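You operate a simulated robot arm through the tools that you are given. There is no shell and no other tool. Be economical: measure what you need, move in short steps, check, and stop when the job is done.

Carry out the task below with a simulated two-armed robot. There is one attempt and no reset: what you move stays moved.

## Task
Count the pinions on the steel table, then put as many of the red caps from the steel table on the battery bench. Then stack the orange box labelled "293" from the steel table on top of the orange box marked "259". Then put the grey box from the battery bench on the middle shelf of the steel rack. Then take the pink nozzle tip from the battery bench and leave it on the middle shelf of the steel rack. Then switch the orange switch on. Then put the scrap tin on the workbench away on the press bench. Do these in the order given. Set down upright: nozzle tip.

Only the result counts: the job must be done as asked and must still hold three seconds after the hand-in. Knocking over, shifting, dropping, spilling or breaking anything else fails it. A push-on lid holds only when it is set on centred and level and pressed home; a screw cap is set on level and turned clockwise until tight.

## Robot
Two 7-joint arms with two-finger parallel grippers on one trunk, on a base that drives. Base frame: it is fixed to the floor where the robot stands at the start and does not move with it; the origin is under the middle of the robot, x ahead of it, y to its left, z up. Readings come in mm, degrees, newtons and seconds.
The left shoulder is at the start at [20, 170, 1203], the right one opposite. With the tool pointing down near the work surface each hand reaches from about 100 to 660 mm from the robot's upright axis, wherever it stands, measured 20 degrees to its own side. Places, roughly: battery bench [1600, -1300, 900]; grey box [1750, -1000, 1000]; middle shelf of the steel rack [2800, -500, 900]; nozzle tip [1250, -1500, 1000]; orange box [750, 0, 1000]; orange switch [-5400, 2600, 900]; pinion (3x3x5 cm) [800, 300, 900]; press bench [-6600, -300, 900]; red cap (3x3x3 cm) [600, -100, 900]; scrap tin [-3500, -2000, 750]. Payload 3.8 kg a hand.
The tool frame of a hand sits at the grasp point between the pads (the TCP): z along the fingers, y along the line on which they close. The tips reach 30 mm beyond it. The gripper opens to 110 mm. The fingers are 20 mm wide and 10 mm thick; the gripper's body (48 by 112 mm) begins 55 mm behind the TCP.
Orientation is told as [roll, pitch, yaw] about the base's x, y, z axes, in that order, counted from this pose: with the fingers straight down and closing along the base's y, the tool's x points along the base's -x, its y along +y and its z along -z.

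## Interface
- The arms move only by the tool send_rows. It takes "left_plan", "right_plan" or both (then of equal length, played together; a hand with none holds still); each is a list of rows, each a list of 7 numbers: the shift along the tool's x, y, z in units of 40 mm (1.0 is 40 mm), then the turn, a rotation vector about the tool's x, y, z in units of 4 degrees (1.0 is 4 degrees), then the finger opening in mm, from 0 to 110. In form: [[dx, dy, dz, ax, ay, az, claw], ...]. A call has 1 to 20 rows; each row shifts and turns the commanded pose from where the row before left it, along the tool's axes as they then stand. A call with a number of a shift or a turn outside -1 to 1 is refused whole. Rows are played at 5 a second. More than 50 mm and 8.6 degrees between two rows, or a gripper value outside its range, and nothing of the call is played. A pose out of reach is approached as far as the arm can. The call stops where the force on the tool passes 40 N (or 10 N more than at its start, if that is more) or the arm is blocked; 0.2 s more then pass. The fingers move at their own pace (about 72 mm/s each) and stop on an object; they squeeze with about 28 N. The grip force told is the motor's: it shows also when the fingers shut on nothing. Time passes only in rows, and 0.2 s behind the last, so rows that do not move let the fingers close. It gives the time, the measured TCP pose, the force on the tool (base axes), the opening and the grip force at its end, in the units of the frame above (readings bear some noise), with the torque about the TCP (base axes, N m) and any sound that the robot's microphone picked up, and new pictures: "pictures" is both (left out), scene, wrist or none (wrist: the cameras of the hands that moved).
- Cameras (640 x 400 px; columns grow to the right, rows downward): "scene" is now at [111.6, 11, 1361.7]; the picture's right is [0.11, -0.99, 0.00], its down [-0.51, -0.06, -0.86] and it looks along [0.85, 0.10, -0.51] (base axes); focal length 272 px, centre (320, 200). "left" rides on the left gripper at [72, -17, -103] in its tool frame; the picture's right is [0.23, 0.97, 0.00], its down [-0.76, 0.18, -0.62] and it looks along [-0.61, 0.14, 0.78] (tool axes); focal length 222 px, centre (320, 200). "right" rides on the right gripper at [72, 17, -103] in its tool frame; the picture's right is [-0.23, 0.97, 0.00], its down [-0.76, -0.18, -0.62] and it looks along [-0.61, -0.14, 0.78] (tool axes); focal length 222 px, centre (320, 200). There is no depth. A picture from a camera that has moved, and an enlarged one, comes with that camera's place and axes in the base frame and with its lens.
- raise_lower(by): slides the trunk up (or, below 0, down) by that many mm; the arms and the scene camera ride with it, the base frame stays. It gives what a move gives, with no picture.
- base_move(legs): drives the robot by 1 to 6 legs, each [ahead, turn to the left] in mm and degrees, along the robot's own axes; the way and the turn of a leg run together, so that a leg with both is an arc; at most 1500 mm and 180 degrees a leg. The arms and the cameras ride along, it lands a little off, and it stops where it bumps. It gives what a move gives, and a new picture of the scene camera.
- head_to(pan, tilt): turns the head with the scene camera to pan (to the left, within 80 degrees either way) and tilt (down, from -29 to 69), counted from straight ahead of the robot. It gives what a move gives, and a new picture of the scene camera.
- close_up(camera, box): a new picture of the part [left, top, right, bottom] of that camera's present view, enlarged. No time passes.
- job_done(): hands the job in; it is judged then, once.

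Work in short steps. Places have to be worked out from the pictures, the camera data and where the tool is seen: move nearer, look again, correct. Check each grasp and each placing, and mend what went wrong. You have 196 turns and 260 pictures in all, those below and enlarged ones among them. Open the grippers and draw the arms clear of the work before you hand the job in, unless the task says otherwise; then end with one line.

The tools are called after ">>>" as name(argument=value, ...) on one line, values as JSON. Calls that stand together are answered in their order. send_rows: Moves the arms, as the interface text tells. Its arguments: {"type":"object","properties":{"left_plan":{"type":"array"},"right_plan":{"type":"array"},"pictures":{"type":"string","enum":["both","scene","wrist","none"]}},"required":[]} The other tools are called the same way: raise_lower (by) slides the trunk up or down; base_move (legs) drives the base; head_to (pan, tilt) turns the head that bears the scene camera; close_up (camera, box) takes an enlarged picture of a part of a camera's view; job_done () hands the job in.

At the start:

```text
time_s: 0.0
left_tool_pos: [460.8, 213.8, 1218.7]
left_tcp_rot: [0.0, 0.0, -0.1]
left_force: [-0.4, 0.6, 0.6]
left_torque: [0.0, 0.01, 0.0]
left_opening: 110.1
left_gripper_force: 0.0
right_tool_pos: [460.3, -228.1, 1208.4]
right_tcp_rot: [-0.1, 0.0, 0.0]
right_force: [0.3, -0.1, -0.4]
right_torque: [0.0, -0.01, 0.03]
right_opening: 110.2
right_gripper_force: 0.1
trunk travel left (down, up): [-300.0, 270.0]
robot x, y, heading: [-0.6, 2.1, 0.2]
head pan, tilt: [6.4, 30.7]
```

scene: 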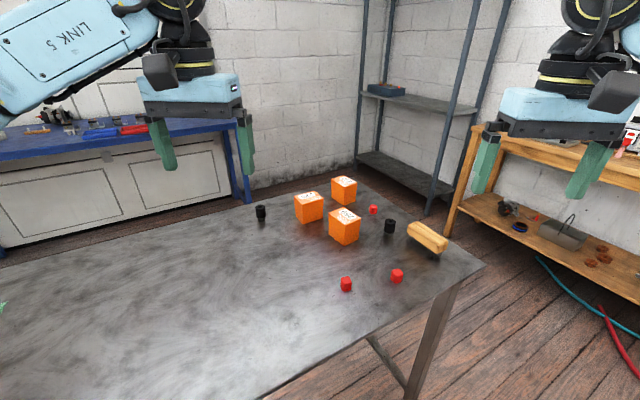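
right: 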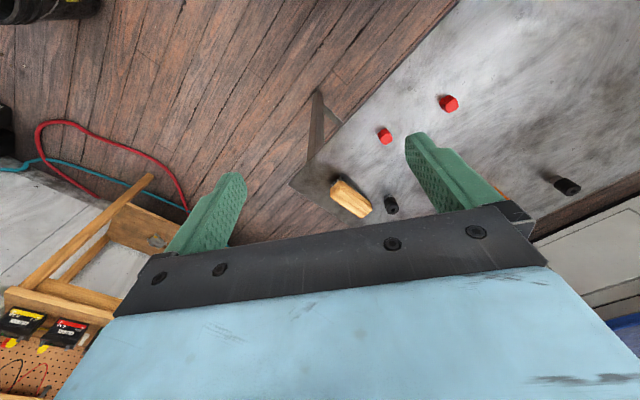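
left: 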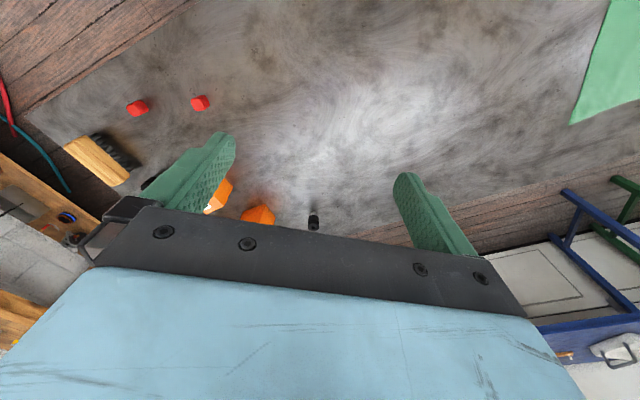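

The scene shows two black cylinders (probably pinions), three red caps and three orange boxes. I enlarge the table centre and pan the head to see the rest of the table.

>>> close_up(camera="scene", box=[230, 150, 470, 300])

>>> head_to(pan=45, tilt=40)

```text
2.67 times, centred on (350, 225) of scene
camera zoom: at [111.6, 11.0, 1361.7], right [0.11, -0.99, 0.0], down [-0.51, -0.06, -0.86], along [0.85, 0.1, -0.51], focal length 725 px, centre (240, 133)
```

zoom: 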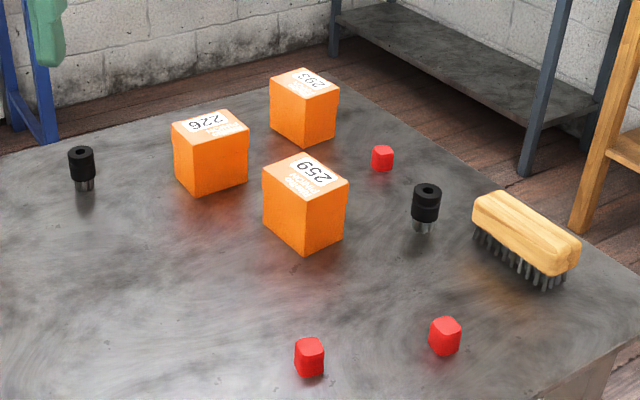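

```text
time_s: 1.1
left_tool_pos: [459.9, 214.4, 1219.8]
left_tcp_rot: [0.0, 0.0, 0.0]
left_force: [1.2, -0.8, 0.0]
left_torque: [-0.01, -0.01, 0.01]
left_opening: 110.2
left_gripper_force: 0.0
right_tool_pos: [460.0, -228.1, 1208.3]
right_tcp_rot: [-0.1, 0.0, 0.0]
right_force: [1.0, -0.4, 1.1]
right_torque: [-0.01, 0.02, 0.01]
right_opening: 109.9
right_gripper_force: 0.0
trunk travel left (down, up): [-300.0, 270.0]
robot x, y, heading: [-0.7, -0.3, -0.4]
head pan, tilt: [45.0, 40.0]
camera scene: at [82.2, 61.0, 1347.4], right [0.71, -0.71, 0.0], down [-0.45, -0.45, -0.77], along [0.54, 0.54, -0.64], focal length 272 px, centre (320, 200)
```

scene: 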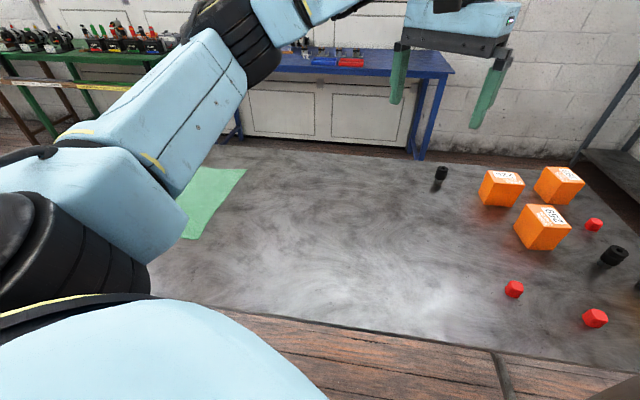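

Two views plus the right wrist view agree on a table top of about z≈847: cap A at ~(565,3), cap B at ~(607,-121). Only two pinions are visible so far. I move the right hand above cap B.

>>> send_rows(right_plan=[[-0.46, 0.335, 0.6, 0, 0, 0, 80], [-0.46, 0.335, 0.6, 0, 0, 0, 80], [-0.46, 0.335, 0.6, 0, 0, 0, 80], [-0.46, 0.335, 0.6, 0, 0, 0, 80], [-0.46, 0.335, 0.6, 0, 0, 0, 80], [-0.46, 0.335, 0.6, 0, 0, 0, 80], [-0.46, 0.335, 0.6, 0, 0, 0, 80], [-0.46, 0.335, 0.6, 0, 0, 0, 80], [0, 0, 0, 0, 0, 0, 80]], pictures="wrist")

>>> head_to(pan=0, tilt=40)

```text
time_s: 3.0
left_tool_pos: [461.0, 213.2, 1220.0]
left_tcp_rot: [0.1, 0.0, 0.0]
left_force: [0.3, -0.3, 0.0]
left_torque: [0.03, 0.0, 0.02]
left_opening: 110.2
left_gripper_force: 0.0
right_tool_pos: [607.1, -119.9, 1016.4]
right_tcp_rot: [-0.1, 0.0, 0.0]
right_force: [0.0, -0.5, -0.7]
right_torque: [0.02, -0.03, 0.02]
right_opening: 79.8
right_gripper_force: 0.0
trunk travel left (down, up): [-300.0, 270.0]
robot x, y, heading: [1.1, 1.3, -0.1]
head pan, tilt: [45.0, 40.0]
camera right: at [535.4, -104.3, 1119.1], right [0.23, 0.97, 0.0], down [0.76, -0.18, 0.62], along [0.61, -0.14, -0.78], focal length 222 px, centre (320, 200)
```

right: 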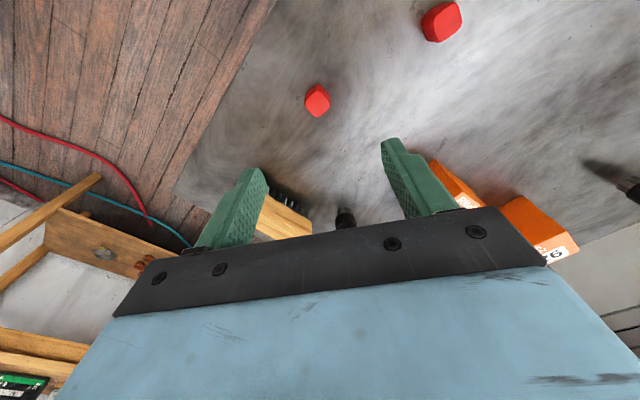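

```text
time_s: 4.2
left_tool_pos: [459.9, 213.5, 1219.5]
left_tcp_rot: [0.0, 0.0, 0.0]
left_force: [0.7, 0.5, -0.1]
left_torque: [-0.01, -0.01, 0.02]
left_opening: 110.3
left_gripper_force: 0.0
right_tool_pos: [607.3, -119.7, 1016.4]
right_tcp_rot: [0.0, 0.1, 0.0]
right_force: [0.0, -0.7, 1.0]
right_torque: [-0.04, -0.01, 0.0]
right_opening: 80.0
right_gripper_force: 0.1
trunk travel left (down, up): [-300.0, 270.0]
robot x, y, heading: [-0.6, -2.6, 0.1]
head pan, tilt: [0.0, 40.0]
camera scene: at [107.0, 1.0, 1347.4], right [0.0, -1.0, 0.0], down [-0.64, 0.0, -0.77], along [0.77, 0.0, -0.64], focal length 272 px, centre (320, 200)
```

scene: 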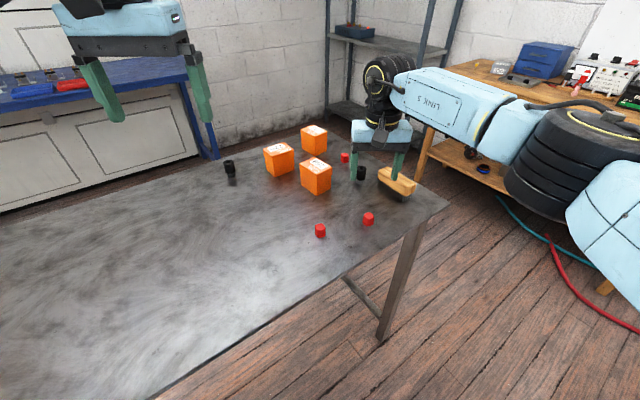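

Refined cap B ≈ (601,-120), centre height ~865-870. I descend to z≈930 with a narrower opening and look again.

>>> send_rows(right_plan=[[0.15, 0, 0.75, 0, 0, 0, 70], [0, 0, 0.75, 0, 0, 0, 70], [0, 0, 0.65, 0, 0, 0, 70], [0, 0, 0, 0, 0, 0, 70]])

>>> close_up(camera="scene", box=[260, 110, 460, 235])

```text
time_s: 5.2
left_tool_pos: [459.8, 213.8, 1219.6]
left_tcp_rot: [0.0, 0.1, -0.1]
left_force: [1.2, 0.2, -0.2]
left_torque: [0.03, -0.02, 0.0]
left_opening: 109.9
left_gripper_force: 0.1
right_tool_pos: [600.1, -119.9, 930.5]
right_tcp_rot: [0.0, 0.0, 0.0]
right_force: [-0.5, -0.5, -0.1]
right_torque: [0.01, 0.0, 0.01]
right_opening: 69.7
right_gripper_force: 0.1
trunk travel left (down, up): [-300.0, 270.0]
robot x, y, heading: [-2.4, -2.7, 0.3]
head pan, tilt: [0.0, 40.0]
camera scene: at [106.9, 1.0, 1347.5], right [0.0, -1.0, 0.0], down [-0.64, 0.0, -0.77], along [0.77, 0.0, -0.64], focal length 272 px, centre (320, 200)
camera right: at [528.6, -104.3, 1034.3], right [0.23, 0.97, 0.0], down [0.76, -0.18, 0.62], along [0.61, -0.14, -0.78], focal length 222 px, centre (320, 200)
```

scene: 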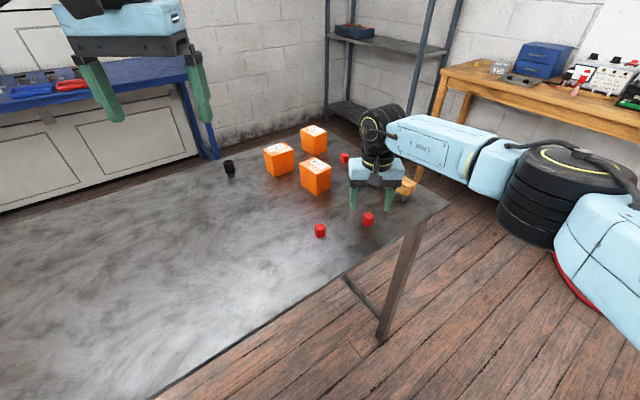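
right: 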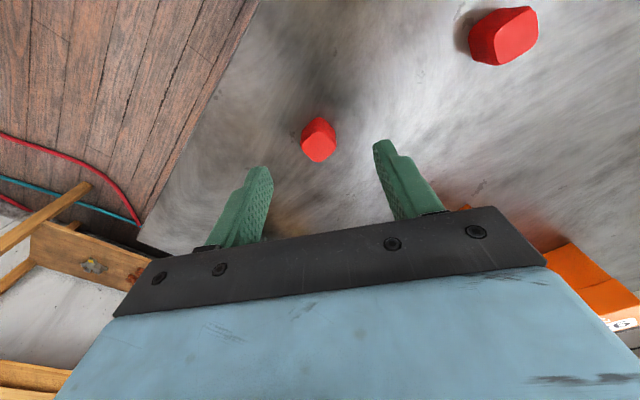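

```text
3.20 times, centred on (360, 172) of scene
camera zoom: at [106.9, 1.0, 1347.5], right [0.0, -1.0, 0.0], down [-0.64, 0.0, -0.77], along [0.77, 0.0, -0.64], focal length 870 px, centre (192, 288)
```

zoom: 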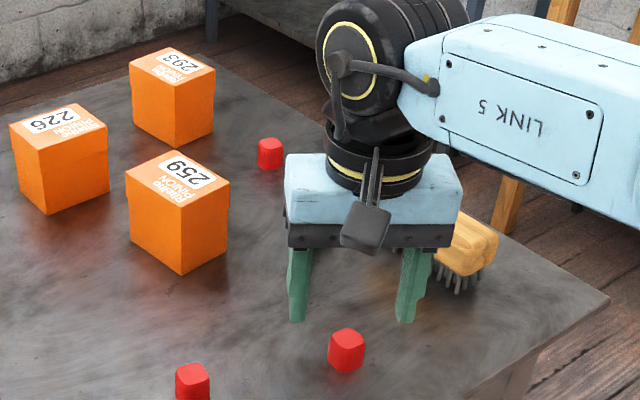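

Cap B is between the fingers in y, x≈600. I descend to z≈892 and check with the wrist view.

>>> send_rows(right_plan=[[0, -0.04, 0.48, 0, 0, 0, 70], [0, 0, 0.48, 0, 0, 0, 70], [0, 0, 0, 0, 0, 0, 70]], pictures="wrist")

>>> close_up(camera="scene", box=[310, 150, 430, 240])

```text
time_s: 6.0
left_tool_pos: [461.4, 213.7, 1219.8]
left_tcp_rot: [0.0, 0.0, 0.0]
left_force: [1.0, 1.5, 0.2]
left_torque: [0.03, 0.01, -0.02]
left_opening: 109.8
left_gripper_force: 0.1
right_tool_pos: [600.4, -122.6, 892.7]
right_tcp_rot: [0.0, 0.0, 0.0]
right_force: [0.2, -0.5, 0.0]
right_torque: [0.0, 0.03, 0.03]
right_opening: 70.1
right_gripper_force: 0.1
trunk travel left (down, up): [-300.0, 270.0]
robot x, y, heading: [0.0, 1.2, 0.1]
head pan, tilt: [0.0, 40.0]
camera right: at [528.3, -106.6, 995.5], right [0.23, 0.97, 0.0], down [0.76, -0.18, 0.62], along [0.61, -0.14, -0.78], focal length 222 px, centre (320, 200)
```

right: 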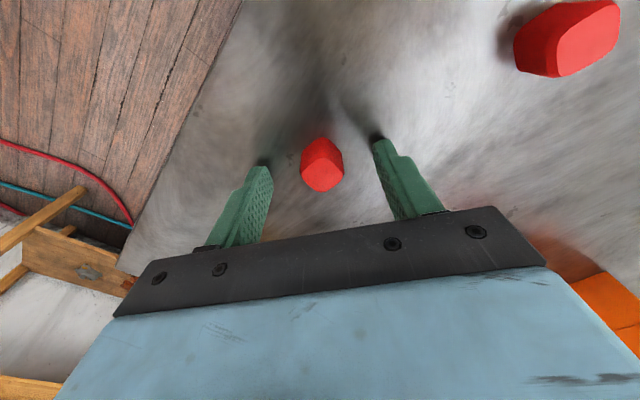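

```text
4.44 times, centred on (370, 195) of scene
camera zoom: at [106.9, 0.8, 1347.4], right [0.0, -1.0, 0.0], down [-0.64, 0.0, -0.77], along [0.77, 0.0, -0.64], focal length 1208 px, centre (98, 222)
```

zoom: 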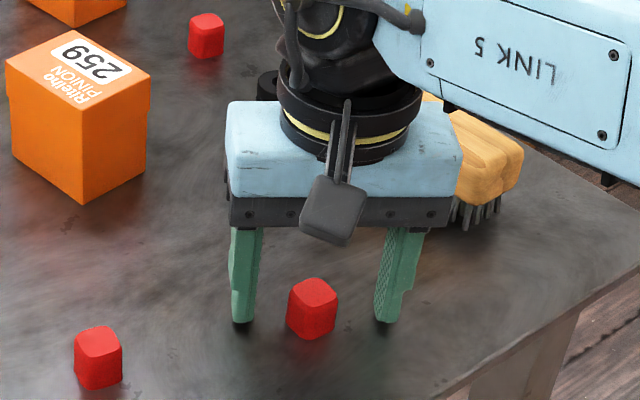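

The cap is centred between the fingers, which are just above the table. I lower 4 mm, close and lift slightly.

>>> send_rows(right_plan=[[0, 0, 0.1, 0, 0, 0, 70], [0, 0, 0, 0, 0, 0, 15], [0, 0, 0, 0, 0, 0, 15], [0, 0, 0, 0, 0, 0, 15], [0, 0, -0.5, 0, 0, 0, 15], [0, 0, -0.9, 0, 0, 0, 15]])

```text
time_s: 7.4
left_tool_pos: [461.3, 214.2, 1219.3]
left_tcp_rot: [0.1, 0.1, 0.1]
left_force: [-0.1, 0.4, -0.2]
left_torque: [-0.02, -0.01, 0.0]
left_opening: 110.0
left_gripper_force: 0.0
right_tool_pos: [599.8, -123.5, 945.6]
right_tcp_rot: [0.0, 0.0, -0.1]
right_force: [0.6, 0.2, -0.1]
right_torque: [0.0, 0.0, -0.02]
right_opening: 30.8
right_gripper_force: 28.8
trunk travel left (down, up): [-300.0, 270.0]
robot x, y, heading: [-0.1, -0.6, 0.1]
head pan, tilt: [0.0, 40.0]
camera scene: at [106.8, 1.0, 1347.4], right [0.0, -1.0, 0.0], down [-0.64, 0.0, -0.77], along [0.77, 0.0, -0.64], focal length 272 px, centre (320, 200)
camera right: at [528.1, -106.1, 1048.2], right [0.23, 0.97, 0.0], down [0.76, -0.18, 0.62], along [0.61, -0.14, -0.78], focal length 222 px, centre (320, 200)
```

scene: 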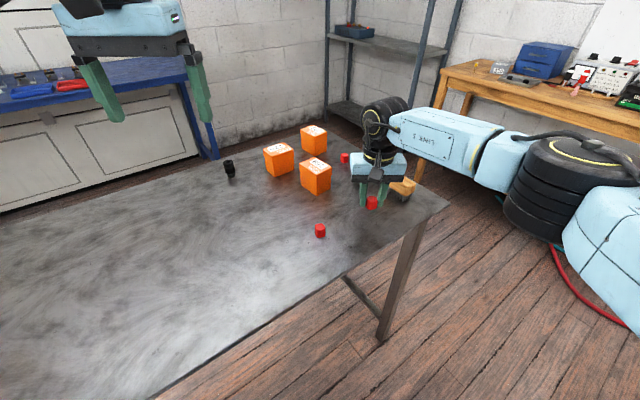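
right: 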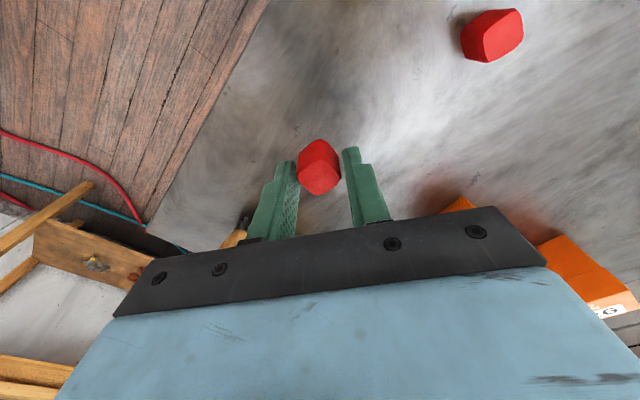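

Cap B is held (30.8 mm). I retract the right hand while bringing the left one above cap A.

>>> send_rows(right_plan=[[0.44, -0.335, -0.8, 0, 0, 0, 15], [0.44, -0.335, -0.8, 0, 0, 0, 15], [0.44, -0.335, -0.8, 0, 0, 0, 15], [0.44, -0.335, -0.8, 0, 0, 0, 15], [0.44, -0.335, -0.8, 0, 0, 0, 15], [0.44, -0.335, -0.8, 0, 0, 0, 15], [0.44, -0.335, -0.8, 0, 0, 0, 15], [0.44, -0.335, -0.8, 0, 0, 0, 15], [0, 0, 0, 0, 0, 0, 15]], left_plan=[[-0.316, -0.665, 0.65, 0, 0, 0, 70], [-0.316, -0.665, 0.65, 0, 0, 0, 70], [-0.316, -0.665, 0.65, 0, 0, 0, 70], [-0.316, -0.665, 0.65, 0, 0, 0, 70], [-0.316, -0.665, 0.65, 0, 0, 0, 70], [-0.316, -0.665, 0.65, 0, 0, 0, 70], [-0.316, -0.665, 0.65, 0, 0, 0, 70], [-0.316, -0.665, 0.65, 0, 0, 0, 70], [0, 0, 0, 0, 0, 0, 70]], pictures="both")

```text
time_s: 9.4
left_tool_pos: [564.1, 1.6, 1010.5]
left_tcp_rot: [0.0, 0.0, 0.0]
left_force: [0.6, 0.0, 1.0]
left_torque: [-0.02, 0.01, 0.0]
left_opening: 69.8
left_gripper_force: 0.1
right_tool_pos: [460.4, -229.6, 1200.9]
right_tcp_rot: [-0.1, 0.1, 0.0]
right_force: [-0.6, -0.5, 0.0]
right_torque: [-0.03, 0.0, 0.01]
right_opening: 30.4
right_gripper_force: 28.4
trunk travel left (down, up): [-300.0, 270.0]
robot x, y, heading: [-1.2, 0.3, -0.2]
head pan, tilt: [0.0, 40.0]
camera scene: at [107.4, 1.7, 1347.4], right [0.0, -1.0, 0.0], down [-0.64, 0.0, -0.77], along [0.77, 0.0, -0.64], focal length 272 px, centre (320, 200)
camera right: at [388.6, -213.3, 1304.0], right [0.23, 0.97, 0.0], down [0.76, -0.18, 0.62], along [0.61, -0.14, -0.78], focal length 222 px, centre (320, 200)
camera left: at [492.6, -14.6, 1113.4], right [-0.23, 0.97, 0.0], down [0.76, 0.18, 0.62], along [0.61, 0.14, -0.78], focal length 222 px, centre (320, 200)
```

scene: 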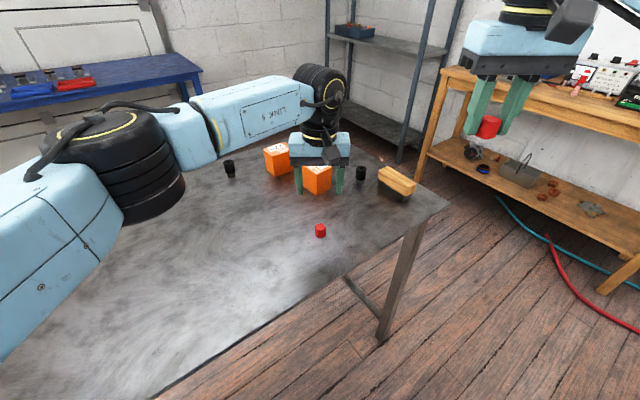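
right: 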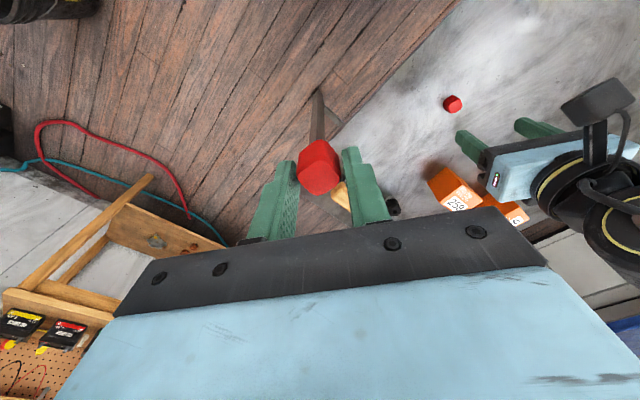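
left: 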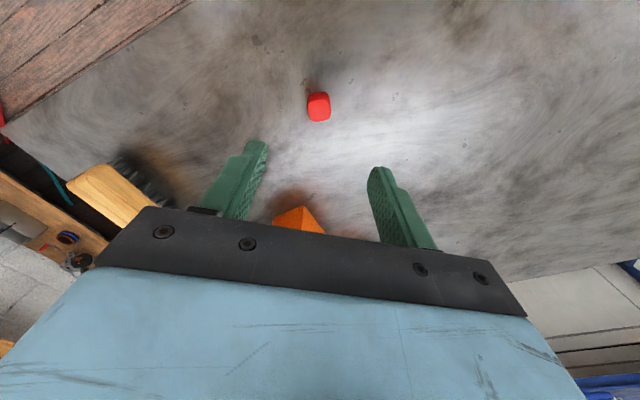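

Cap A is at (560,-1). I descend to z≈889, close and lift.

>>> send_rows(left_plan=[[0.09, -0.05, 0.8, 0, 0, 0, 70], [0, 0, 0.8, 0, 0, 0, 70], [0, 0, 0.8, 0, 0, 0, 70], [0, 0, 0.63, 0, 0, 0, 70], [0, 0, 0, 0, 0, 0, 70]], pictures="both")

```text
time_s: 10.6
left_tool_pos: [557.0, 0.7, 891.4]
left_tcp_rot: [-0.1, 0.0, 0.1]
left_force: [-0.5, -0.2, 0.0]
left_torque: [0.02, 0.0, -0.01]
left_opening: 70.1
left_gripper_force: 0.1
right_tool_pos: [459.6, -230.0, 1200.4]
right_tcp_rot: [0.0, 0.0, 0.0]
right_force: [0.1, -0.6, -0.2]
right_torque: [-0.02, -0.02, -0.03]
right_opening: 30.0
right_gripper_force: 27.4
trunk travel left (down, up): [-300.0, 270.0]
robot x, y, heading: [0.3, 3.1, -0.1]
head pan, tilt: [0.0, 40.0]
camera scene: at [107.0, 1.0, 1347.4], right [0.0, -1.0, 0.0], down [-0.64, 0.0, -0.77], along [0.77, 0.0, -0.64], focal length 272 px, centre (320, 200)
camera left: at [485.8, -15.1, 993.9], right [-0.23, 0.97, 0.0], down [0.76, 0.18, 0.62], along [0.61, 0.14, -0.78], focal length 222 px, centre (320, 200)
```

scene: 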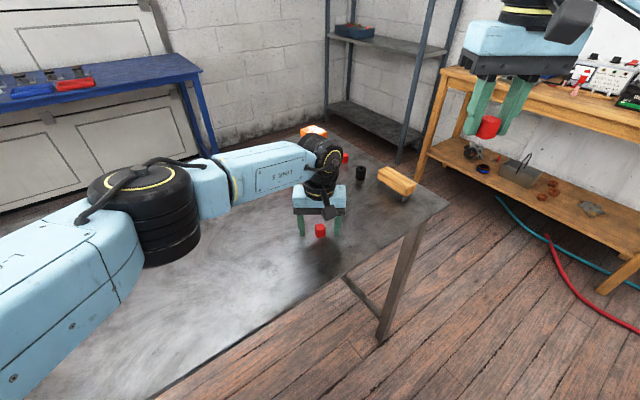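
left: 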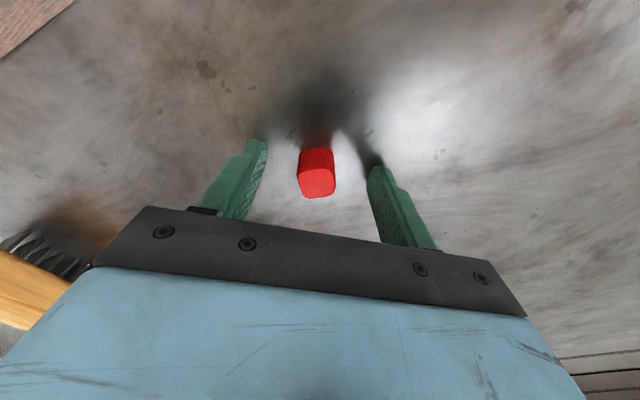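

Cap is centred; close, lift and withdraw the left hand.

>>> send_rows(left_plan=[[-0.09, 0, 0.06, 0, 0, 0, 70], [0, 0, 0, 0, 0, 0, 15], [0, 0, 0, 0, 0, 0, 15], [0, 0, 0, 0, 0, 0, 15], [0, 0, -0.8, 0, 0, 0, 15], [0, 0.2, -1, 0, 0, 0, 15], [0.32, 0.7, -0.8, 0, 0, 0, 15], [0.32, 0.7, -0.8, 0, 0, 0, 15], [0.32, 0.7, -0.8, 0, 0, 0, 15], [0.32, 0.7, -0.8, 0, 0, 0, 15], [0.32, 0.7, -0.8, 0, 0, 0, 15], [0.32, 0.7, -0.8, 0, 0, 0, 15], [0.32, 0.7, -0.8, 0, 0, 0, 15], [0.32, 0.4, -0.8, 0, 0, 0, 15]], pictures="both")

>>> head_to(pan=-45, tilt=25)

```text
time_s: 13.6
left_tool_pos: [457.1, 218.5, 1216.5]
left_tcp_rot: [-0.1, 0.0, 0.0]
left_force: [-0.5, -0.1, -0.3]
left_torque: [-0.03, -0.02, -0.02]
left_opening: 28.8
left_gripper_force: 28.2
right_tool_pos: [460.0, -230.8, 1200.8]
right_tcp_rot: [0.0, 0.0, 0.0]
right_force: [0.0, 0.0, 0.6]
right_torque: [0.01, 0.01, 0.03]
right_opening: 29.7
right_gripper_force: 28.1
trunk travel left (down, up): [-300.0, 270.0]
robot x, y, heading: [-0.9, 1.3, 0.0]
head pan, tilt: [0.0, 40.0]
camera scene: at [106.2, 0.9, 1347.5], right [0.0, -1.0, 0.0], down [-0.64, 0.0, -0.77], along [0.77, 0.0, -0.64], focal length 272 px, centre (320, 200)
camera left: at [386.4, 202.5, 1319.6], right [-0.23, 0.97, 0.0], down [0.76, 0.18, 0.62], along [0.61, 0.14, -0.78], focal length 222 px, centre (320, 200)
```

scene: 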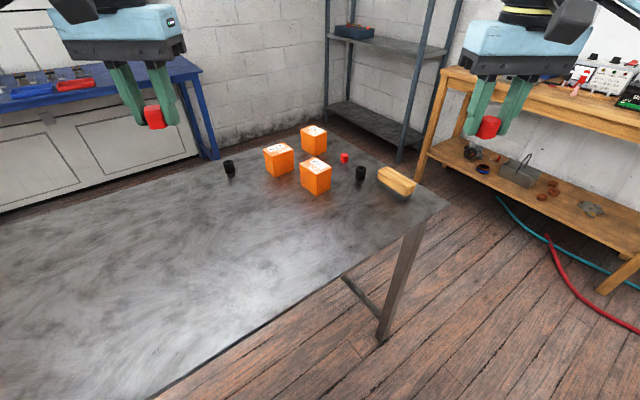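
left: 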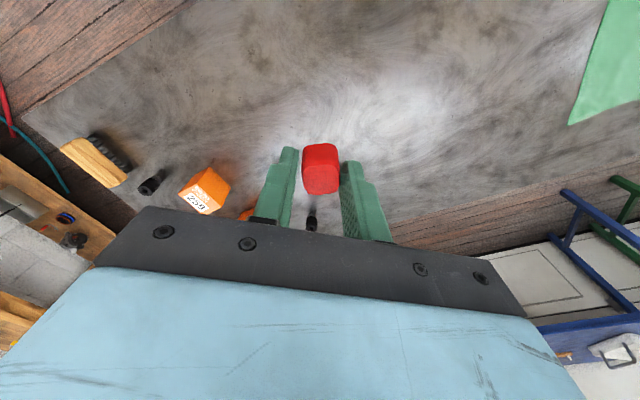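

```text
time_s: 14.7
left_tool_pos: [459.6, 218.5, 1215.8]
left_tcp_rot: [0.1, -0.1, -0.1]
left_force: [-0.4, -0.2, -0.2]
left_torque: [-0.02, 0.01, -0.03]
left_opening: 23.2
left_gripper_force: 27.8
right_tool_pos: [459.9, -230.6, 1201.1]
right_tcp_rot: [0.0, 0.0, 0.0]
right_force: [0.6, 0.5, 0.1]
right_torque: [0.01, 0.02, 0.02]
right_opening: 29.5
right_gripper_force: 27.0
trunk travel left (down, up): [-300.0, 270.0]
robot x, y, heading: [-2.2, -0.8, -0.2]
head pan, tilt: [-45.0, 25.0]
camera scene: at [87.2, -64.2, 1370.7], right [-0.71, -0.71, 0.0], down [-0.3, 0.3, -0.91], along [0.64, -0.64, -0.42], focal length 272 px, centre (320, 200)
```

scene: 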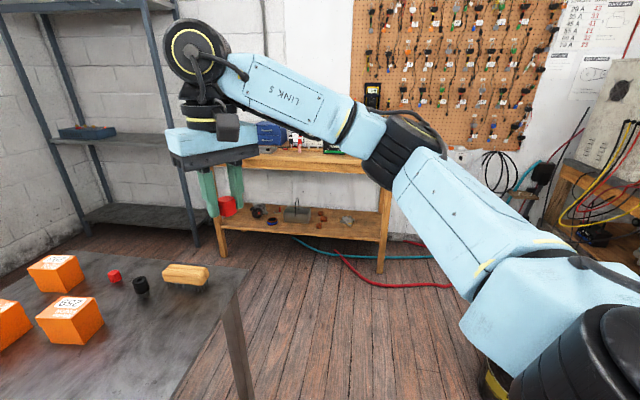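

The left opening dropped from 28.8 to 23.2 — the cap may be slipping. I look closely.

>>> close_up(camera="left", box=[240, 100, 400, 200])

>>> close_up(camera="right", box=[240, 100, 400, 200])

```text
4.00 times, centred on (320, 150) of left
camera zoom: at [387.7, 202.3, 1318.8], right [-0.23, 0.97, 0.0], down [0.76, 0.18, 0.62], along [0.61, 0.14, -0.78], focal length 888 px, centre (320, 400)
```

zoom: 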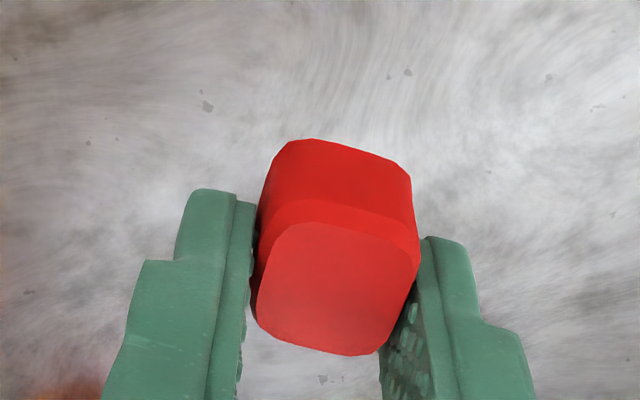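

```text
4.00 times, centred on (320, 150) of right
camera zoom: at [388.5, -214.1, 1303.8], right [0.23, 0.97, 0.0], down [0.76, -0.18, 0.62], along [0.61, -0.14, -0.78], focal length 888 px, centre (320, 400)
```

zoom: 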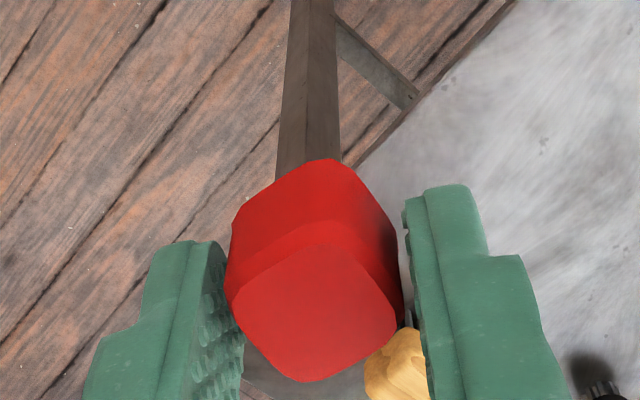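

The left cap is gripped near an edge and creeping. There is table directly below, so I lower it straight down and set it there to regrasp.

>>> send_rows(left_plan=[[0, 0, 1, 0, 0, 0, 20], [0, 0, 1, 0, 0, 0, 20], [0, 0, 1, 0, 0, 0, 20], [0, 0, 1, 0, 0, 0, 20], [0, 0, 1, 0, 0, 0, 20], [0, 0, 1, 0, 0, 0, 20], [0, 0, 1, 0, 0, 0, 20], [0, 0, 0.7, 0, 0, 0, 20]], pictures="wrist")

```text
time_s: 16.5
left_tool_pos: [460.1, 221.4, 905.7]
left_tcp_rot: [0.0, 0.0, 0.0]
left_force: [1.0, 0.1, -0.6]
left_torque: [0.01, -0.01, -0.01]
left_opening: 22.6
left_gripper_force: 27.7
right_tool_pos: [458.7, -229.9, 1200.5]
right_tcp_rot: [0.1, 0.1, 0.0]
right_force: [-0.3, 0.3, 0.1]
right_torque: [0.0, -0.01, 0.02]
right_opening: 22.9
right_gripper_force: 27.4
trunk travel left (down, up): [-300.0, 270.0]
robot x, y, heading: [-0.3, -0.4, 0.1]
head pan, tilt: [-45.0, 25.0]
camera left: at [387.7, 204.8, 1010.3], right [-0.23, 0.97, 0.0], down [0.76, 0.18, 0.62], along [0.61, 0.14, -0.78], focal length 222 px, centre (320, 200)
```

left: 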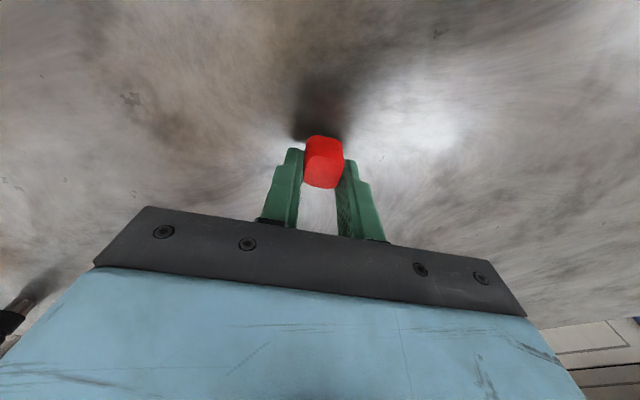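

Both openings have converged to ~22.8 mm: probably the caps simply turned so that their flats face the pads. I check both.

>>> close_up(camera="left", box=[240, 100, 400, 200])

>>> close_up(camera="right", box=[240, 100, 400, 200])

```text
4.00 times, centred on (320, 150) of left
camera zoom: at [387.7, 204.8, 1010.3], right [-0.23, 0.97, 0.0], down [0.76, 0.18, 0.62], along [0.61, 0.14, -0.78], focal length 888 px, centre (320, 400)
```

zoom: 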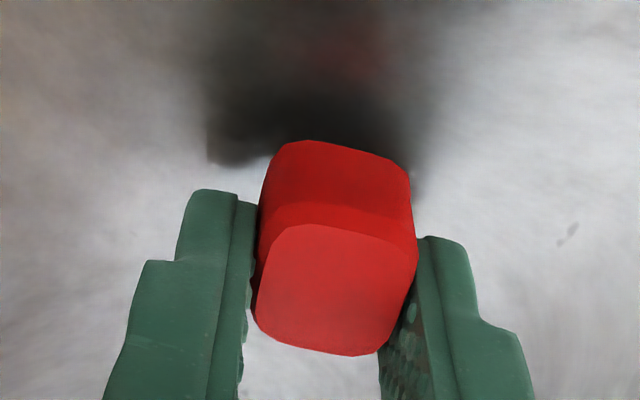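

```text
4.00 times, centred on (320, 150) of right
camera zoom: at [388.6, -214.0, 1303.8], right [0.23, 0.97, 0.0], down [0.76, -0.18, 0.62], along [0.61, -0.14, -0.78], focal length 888 px, centre (320, 400)
```

zoom: 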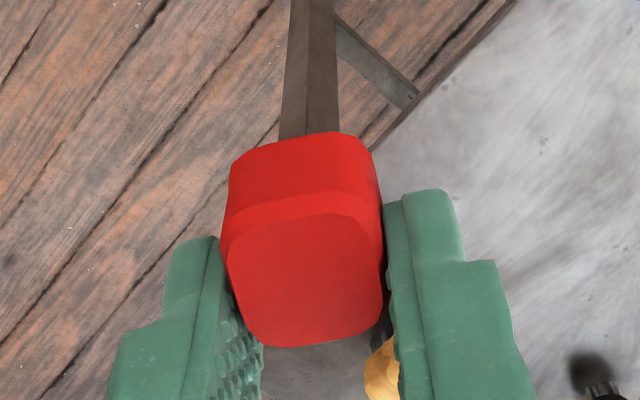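

Yes, the flats are now flush with the pads; both grips are stable. I lift the left hand again.

>>> send_rows(left_plan=[[0, 0, -0.9, 0, 0, 0, 15], [0, 0, -1, 0, 0, 0, 15], [0, 0, -1, 0, 0, 0, 15], [0, 0, -1, 0, 0, 0, 15], [0, 0, -1, 0, 0, 0, 15], [0, 0, -1, 0, 0, 0, 15], [0, 0, -1, 0, 0, 0, 15], [0, 0, -0.7, 0, 0, 0, 15], [0, 0, 0, 0, 0, 0, 15], [0, 0, 0, 0, 0, 0, 15]], pictures="none")

>>> head_to(pan=-70, tilt=20)

```text
time_s: 18.7
left_tool_pos: [461.1, 220.6, 1211.6]
left_tcp_rot: [0.0, 0.1, 0.1]
left_force: [-0.4, -0.7, 0.1]
left_torque: [0.01, -0.03, -0.04]
left_opening: 22.7
left_gripper_force: 28.5
right_tool_pos: [459.8, -230.6, 1200.8]
right_tcp_rot: [0.0, 0.1, 0.0]
right_force: [-0.2, 0.8, -0.4]
right_torque: [-0.02, -0.01, -0.02]
right_opening: 22.8
right_gripper_force: 28.3
trunk travel left (down, up): [-300.0, 270.0]
robot x, y, heading: [-1.6, -2.1, -0.1]
head pan, tilt: [-45.0, 25.0]
```

```text
time_s: 19.6
left_tool_pos: [461.2, 219.6, 1210.7]
left_tcp_rot: [0.0, 0.1, 0.0]
left_force: [-0.3, 0.5, 0.1]
left_torque: [0.01, -0.01, -0.02]
left_opening: 22.9
left_gripper_force: 28.0
right_tool_pos: [459.0, -230.9, 1200.2]
right_tcp_rot: [0.1, 0.0, 0.0]
right_force: [-0.2, 0.3, 0.1]
right_torque: [0.03, -0.02, -0.02]
right_opening: 22.8
right_gripper_force: 28.4
trunk travel left (down, up): [-300.0, 270.0]
robot x, y, heading: [3.6, -1.7, 0.2]
head pan, tilt: [-70.0, 20.0]
camera scene: at [53.9, -86.6, 1378.8], right [-0.94, -0.34, 0.0], down [-0.12, 0.32, -0.94], along [0.32, -0.88, -0.34], focal length 272 px, centre (320, 200)
```

scene: 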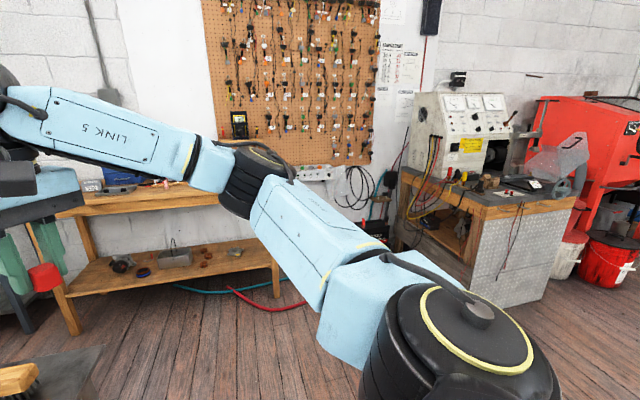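

Both caps are held at 22.8 mm. The room is turned about 30° to my frame; the bench front edge runs roughly along (0.88,0.48). I turn right 60° in place to face the bench and look.

>>> base_move(legs=[[0, -60]])

>>> head_to(pan=0, tilt=20)

```text
time_s: 22.6
left_tool_pos: [421.1, -287.4, 1210.8]
left_tcp_rot: [0.0, 0.0, -59.9]
left_force: [-0.3, 0.7, 0.7]
left_torque: [0.0, 0.0, 0.02]
left_opening: 22.7
left_gripper_force: 28.0
right_tool_pos: [31.7, -512.9, 1200.9]
right_tcp_rot: [0.0, 0.0, -59.9]
right_force: [-0.6, 0.3, -0.4]
right_torque: [0.01, 0.0, -0.02]
right_opening: 22.6
right_gripper_force: 27.9
trunk travel left (down, up): [-300.0, 270.0]
robot x, y, heading: [1.6, 1.4, -59.8]
head pan, tilt: [-70.0, 20.0]
camera scene: at [-48.3, -89.0, 1378.8], right [-0.77, 0.64, 0.0], down [0.22, 0.26, -0.94], along [-0.6, -0.72, -0.34], focal length 272 px, centre (320, 200)
```

scene: 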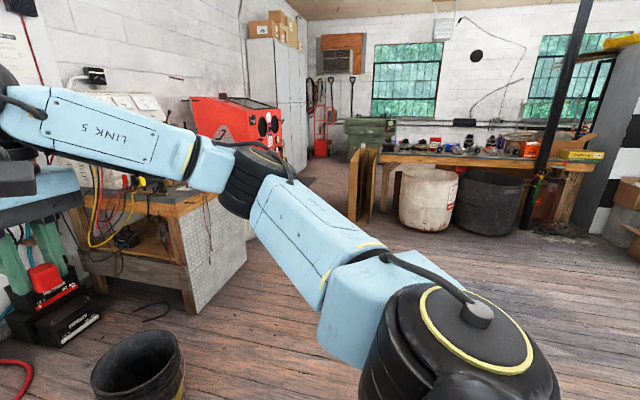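

```text
time_s: 24.0
left_tool_pos: [421.1, -288.8, 1211.0]
left_tcp_rot: [0.1, 0.0, -59.8]
left_force: [0.0, -0.4, 0.2]
left_torque: [0.05, -0.01, -0.02]
left_opening: 22.5
left_gripper_force: 27.8
right_tool_pos: [31.6, -513.2, 1200.5]
right_tcp_rot: [0.0, 0.0, -59.8]
right_force: [-0.3, -0.4, -0.4]
right_torque: [0.04, -0.02, 0.0]
right_opening: 22.9
right_gripper_force: 28.0
trunk travel left (down, up): [-300.0, 270.0]
robot x, y, heading: [-2.6, 0.5, -59.8]
head pan, tilt: [0.0, 20.0]
camera scene: at [58.3, -97.8, 1378.8], right [-0.86, -0.5, 0.0], down [-0.17, 0.3, -0.94], along [0.47, -0.81, -0.34], focal length 272 px, centre (320, 200)
```

scene: 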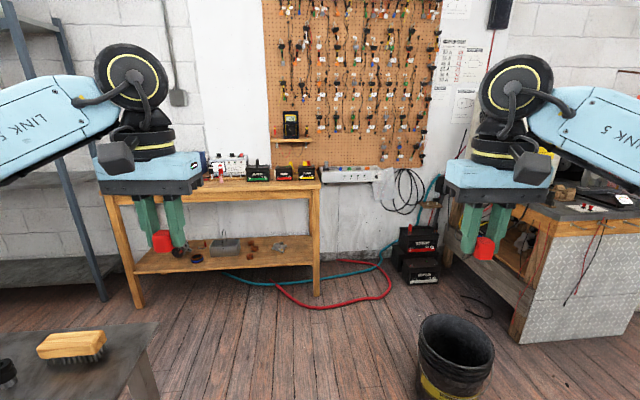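

Now facing the bench. I zoom in on its top to see the free space.

>>> close_up(camera="scene", box=[90, 120, 340, 276])

>>> base_move(legs=[[0, 6], [700, 0]])

```text
2.56 times, centred on (215, 198) of scene
camera zoom: at [58.3, -97.8, 1378.8], right [-0.86, -0.5, 0.0], down [-0.17, 0.3, -0.94], along [0.47, -0.81, -0.34], focal length 696 px, centre (589, 205)
```

zoom: 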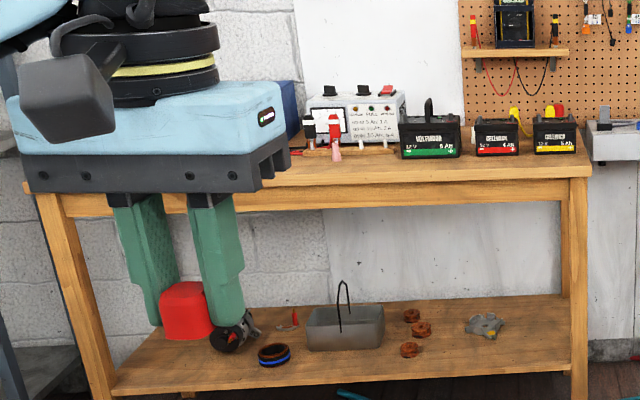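

```text
time_s: 28.5
left_tool_pos: [867.5, -832.1, 1211.0]
left_tcp_rot: [0.0, 0.0, -54.4]
left_force: [-0.8, 0.1, -0.3]
left_torque: [-0.02, 0.0, 0.01]
left_opening: 22.7
left_gripper_force: 27.4
right_tool_pos: [502.6, -1092.8, 1199.9]
right_tcp_rot: [0.0, 0.1, -54.5]
right_force: [0.6, -0.4, 0.2]
right_torque: [0.0, 0.02, 0.01]
right_opening: 22.6
right_gripper_force: 27.7
trunk travel left (down, up): [-300.0, 270.0]
robot x, y, heading: [422.6, -584.8, -54.2]
head pan, tilt: [0.0, 20.0]
camera scene: at [489.7, -676.0, 1378.8], right [-0.81, -0.58, 0.0], down [-0.2, 0.28, -0.94], along [0.55, -0.76, -0.34], focal length 272 px, centre (320, 200)
```

scene: 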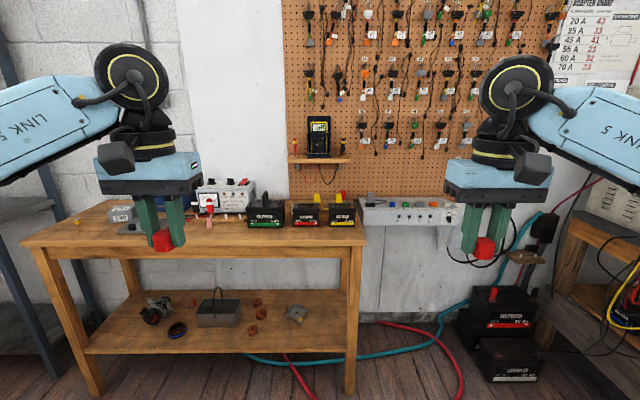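

Now squarely facing the bench at heading -54°. I zoom in on the bench top.

>>> close_up(camera="scene", box=[10, 150, 370, 375])

>>> close_up(camera="scene", box=[70, 165, 270, 290])

```text
1.78 times, centred on (190, 262) of scene
camera zoom: at [489.7, -676.0, 1378.8], right [-0.81, -0.58, 0.0], down [-0.2, 0.28, -0.94], along [0.55, -0.76, -0.34], focal length 483 px, centre (551, 89)
```

zoom: 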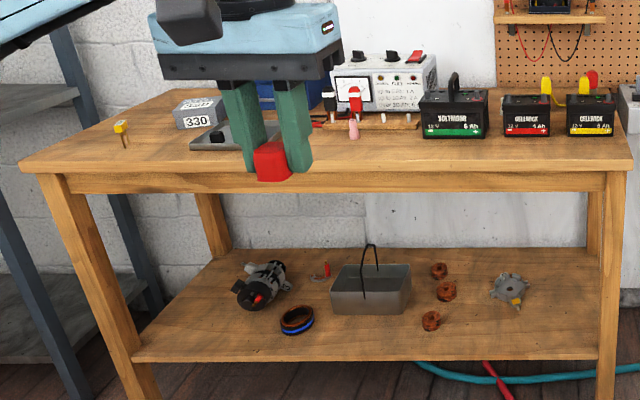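

```text
3.20 times, centred on (170, 228) of scene
camera zoom: at [489.7, -676.0, 1378.8], right [-0.81, -0.58, 0.0], down [-0.2, 0.28, -0.94], along [0.55, -0.76, -0.34], focal length 870 px, centre (800, 112)
```

zoom: 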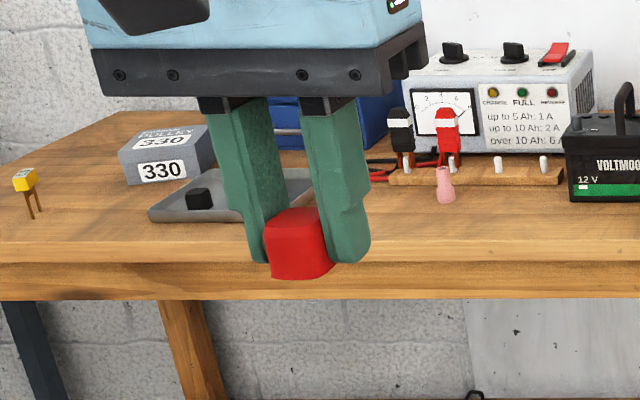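

Triangulated: bench top z≈874, front edge 1015 mm ahead, right front corner at (877,-1509). Free front strip lies before the batteries. I drive 515 mm ahead and look down.

>>> base_move(legs=[[515, 0]])

>>> head_to(pan=0, tilt=45)

```text
time_s: 31.5
left_tool_pos: [1168.8, -1257.9, 1210.8]
left_tcp_rot: [0.0, -0.1, -54.7]
left_force: [0.1, 0.2, 0.1]
left_torque: [0.03, 0.03, -0.02]
left_opening: 23.0
left_gripper_force: 27.6
right_tool_pos: [800.9, -1516.4, 1201.1]
right_tcp_rot: [0.0, 0.0, -54.7]
right_force: [1.0, -0.1, -0.4]
right_torque: [0.01, 0.01, 0.03]
right_opening: 22.8
right_gripper_force: 27.9
trunk travel left (down, up): [-300.0, 270.0]
robot x, y, heading: [724.7, -1008.0, -54.8]
head pan, tilt: [0.0, 20.0]
camera scene: at [790.9, -1100.5, 1378.8], right [-0.82, -0.58, 0.0], down [-0.2, 0.28, -0.94], along [0.54, -0.77, -0.34], focal length 272 px, centre (320, 200)
```

scene: 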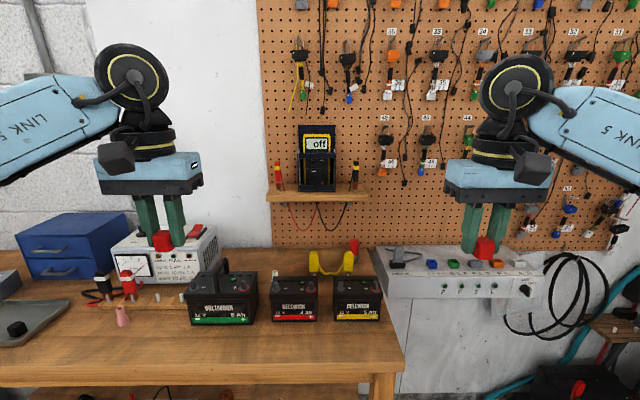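

```text
time_s: 32.4
left_tool_pos: [1168.7, -1257.5, 1211.9]
left_tcp_rot: [0.0, -0.1, -54.6]
left_force: [0.2, 0.9, -0.3]
left_torque: [-0.01, 0.01, -0.01]
left_opening: 22.9
left_gripper_force: 28.3
right_tool_pos: [801.2, -1515.9, 1202.2]
right_tcp_rot: [0.0, 0.1, -54.8]
right_force: [0.2, 0.5, -0.9]
right_torque: [-0.01, 0.0, -0.02]
right_opening: 22.9
right_gripper_force: 27.6
trunk travel left (down, up): [-300.0, 270.0]
robot x, y, heading: [720.1, -1009.4, -54.7]
head pan, tilt: [0.0, 45.0]
camera scene: at [783.8, -1090.5, 1340.2], right [-0.82, -0.58, 0.0], down [-0.41, 0.58, -0.71], along [0.41, -0.58, -0.71], focal length 272 px, centre (320, 200)
```

scene: 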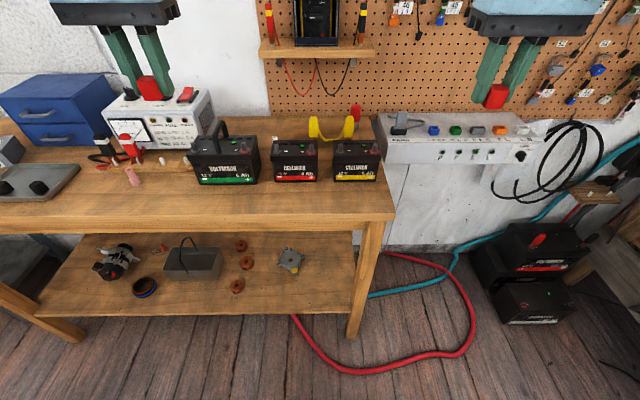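

Edge is 517 mm ahead, batteries start at ~630 mm. I bring both caps over the strip at 570 mm ahead, 110 mm left and 80 mm right, to z≈940.

>>> send_rows(left_plan=[[-0.344, -0.35, 0.85, 0, 0, 0, 15], [-0.344, -0.35, 0.85, 0, 0, 0, 15], [-0.344, -0.35, 0.85, 0, 0, 0, 15], [-0.344, -0.35, 0.85, 0, 0, 0, 15], [-0.344, -0.35, 0.85, 0, 0, 0, 15], [-0.344, -0.35, 0.85, 0, 0, 0, 15], [-0.344, -0.35, 0.85, 0, 0, 0, 15], [-0.344, -0.35, 0.85, 0, 0, 0, 15], [0, 0, 0, 0, 0, 0, 15]], right_plan=[[-0.344, 0.46, 0.82, 0, 0, 0, 15], [-0.344, 0.46, 0.82, 0, 0, 0, 15], [-0.344, 0.46, 0.82, 0, 0, 0, 15], [-0.344, 0.46, 0.82, 0, 0, 0, 15], [-0.344, 0.46, 0.82, 0, 0, 0, 15], [-0.344, 0.46, 0.82, 0, 0, 0, 15], [-0.344, 0.46, 0.82, 0, 0, 0, 15], [-0.344, 0.46, 0.82, 0, 0, 0, 15], [0, 0, 0, 0, 0, 0, 15]])

```text
time_s: 34.4
left_tool_pos: [1138.4, -1412.0, 936.9]
left_tcp_rot: [-0.1, 0.0, -54.6]
left_force: [-0.1, 0.3, -0.3]
left_torque: [-0.02, 0.01, 0.01]
left_opening: 23.0
left_gripper_force: 27.9
right_tool_pos: [984.7, -1521.7, 938.4]
right_tcp_rot: [0.0, 0.0, -54.6]
right_force: [-0.6, 0.2, 0.6]
right_torque: [-0.03, 0.01, 0.0]
right_opening: 22.7
right_gripper_force: 28.0
trunk travel left (down, up): [-300.0, 270.0]
robot x, y, heading: [724.9, -1008.8, -54.8]
head pan, tilt: [0.0, 45.0]
camera scene: at [783.4, -1090.0, 1340.3], right [-0.82, -0.58, 0.0], down [-0.41, 0.58, -0.71], along [0.41, -0.58, -0.71], focal length 272 px, centre (320, 200)
camera right: at [957.8, -1454.0, 1041.3], right [0.93, 0.38, 0.0], down [0.29, -0.72, 0.62], along [0.24, -0.58, -0.78], focal length 222 px, centre (320, 200)
camera left: at [1085.0, -1361.7, 1040.8], right [0.66, 0.75, 0.0], down [0.58, -0.52, 0.62], along [0.47, -0.41, -0.78], focal length 222 px, centre (320, 200)
```

scene: 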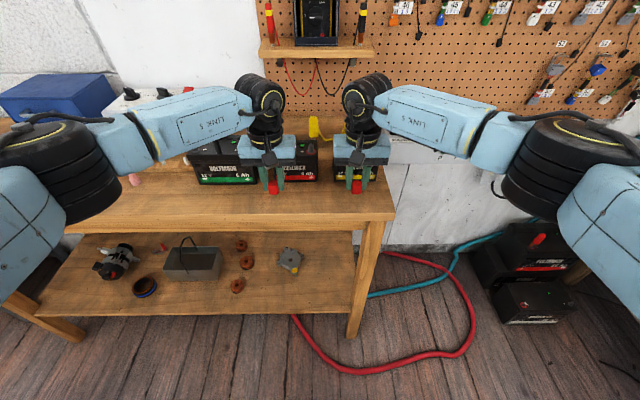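
right: 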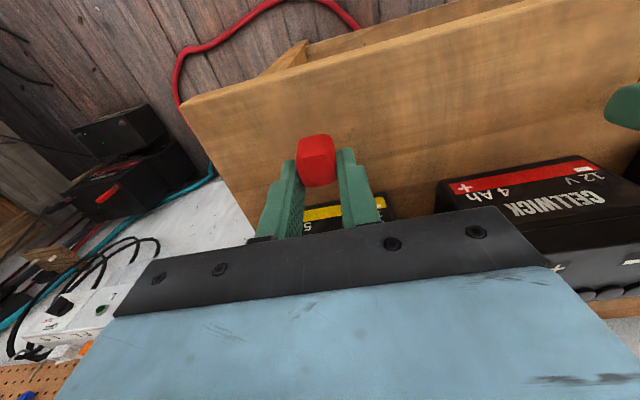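
left: 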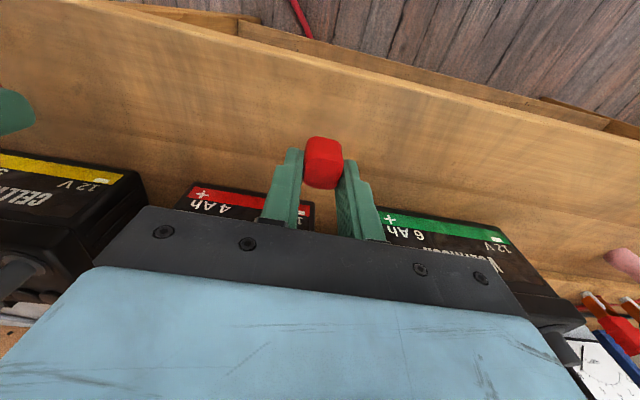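

Both caps hang over the clear strip. I lower slowly to z≈911.

>>> send_rows(left_plan=[[0, 0, 0.25, 0, 0, 0, 15], [0, 0, 0.2, 0, 0, 0, 15], [0, 0, 0.15, 0, 0, 0, 15], [0, 0, 0.1, 0, 0, 0, 15]], right_plan=[[0, 0, 0.25, 0, 0, 0, 15], [0, 0, 0.2, 0, 0, 0, 15], [0, 0, 0.15, 0, 0, 0, 15], [0, 0, 0.1, 0, 0, 0, 15]], pictures="none")

>>> close_up(camera="scene", box=[230, 130, 410, 243])

```text
time_s: 35.4
left_tool_pos: [1141.1, -1411.8, 910.1]
left_tcp_rot: [0.0, 0.0, -54.7]
left_force: [0.1, 1.0, -0.6]
left_torque: [-0.02, 0.0, 0.02]
left_opening: 22.8
left_gripper_force: 28.0
right_tool_pos: [984.3, -1521.2, 908.9]
right_tcp_rot: [0.0, -0.1, -54.6]
right_force: [-0.2, 0.0, -0.4]
right_torque: [0.0, 0.0, 0.04]
right_opening: 22.9
right_gripper_force: 28.1
trunk travel left (down, up): [-300.0, 270.0]
robot x, y, heading: [720.8, -1006.9, -54.4]
head pan, tilt: [0.0, 45.0]
```

```text
3.54 times, centred on (320, 186) of scene
camera zoom: at [783.8, -1090.5, 1340.2], right [-0.82, -0.58, 0.0], down [-0.41, 0.58, -0.71], along [0.41, -0.58, -0.71], focal length 962 px, centre (320, 248)
```

zoom: 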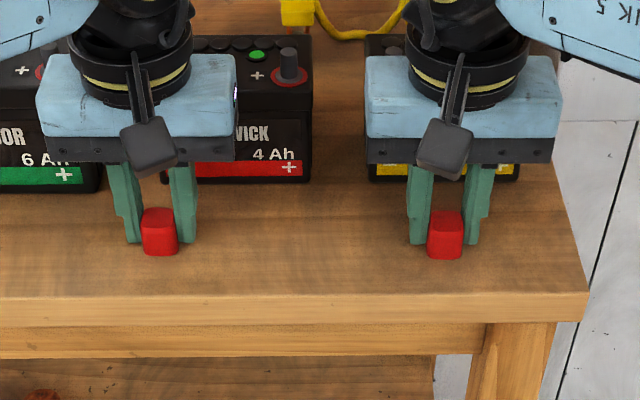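

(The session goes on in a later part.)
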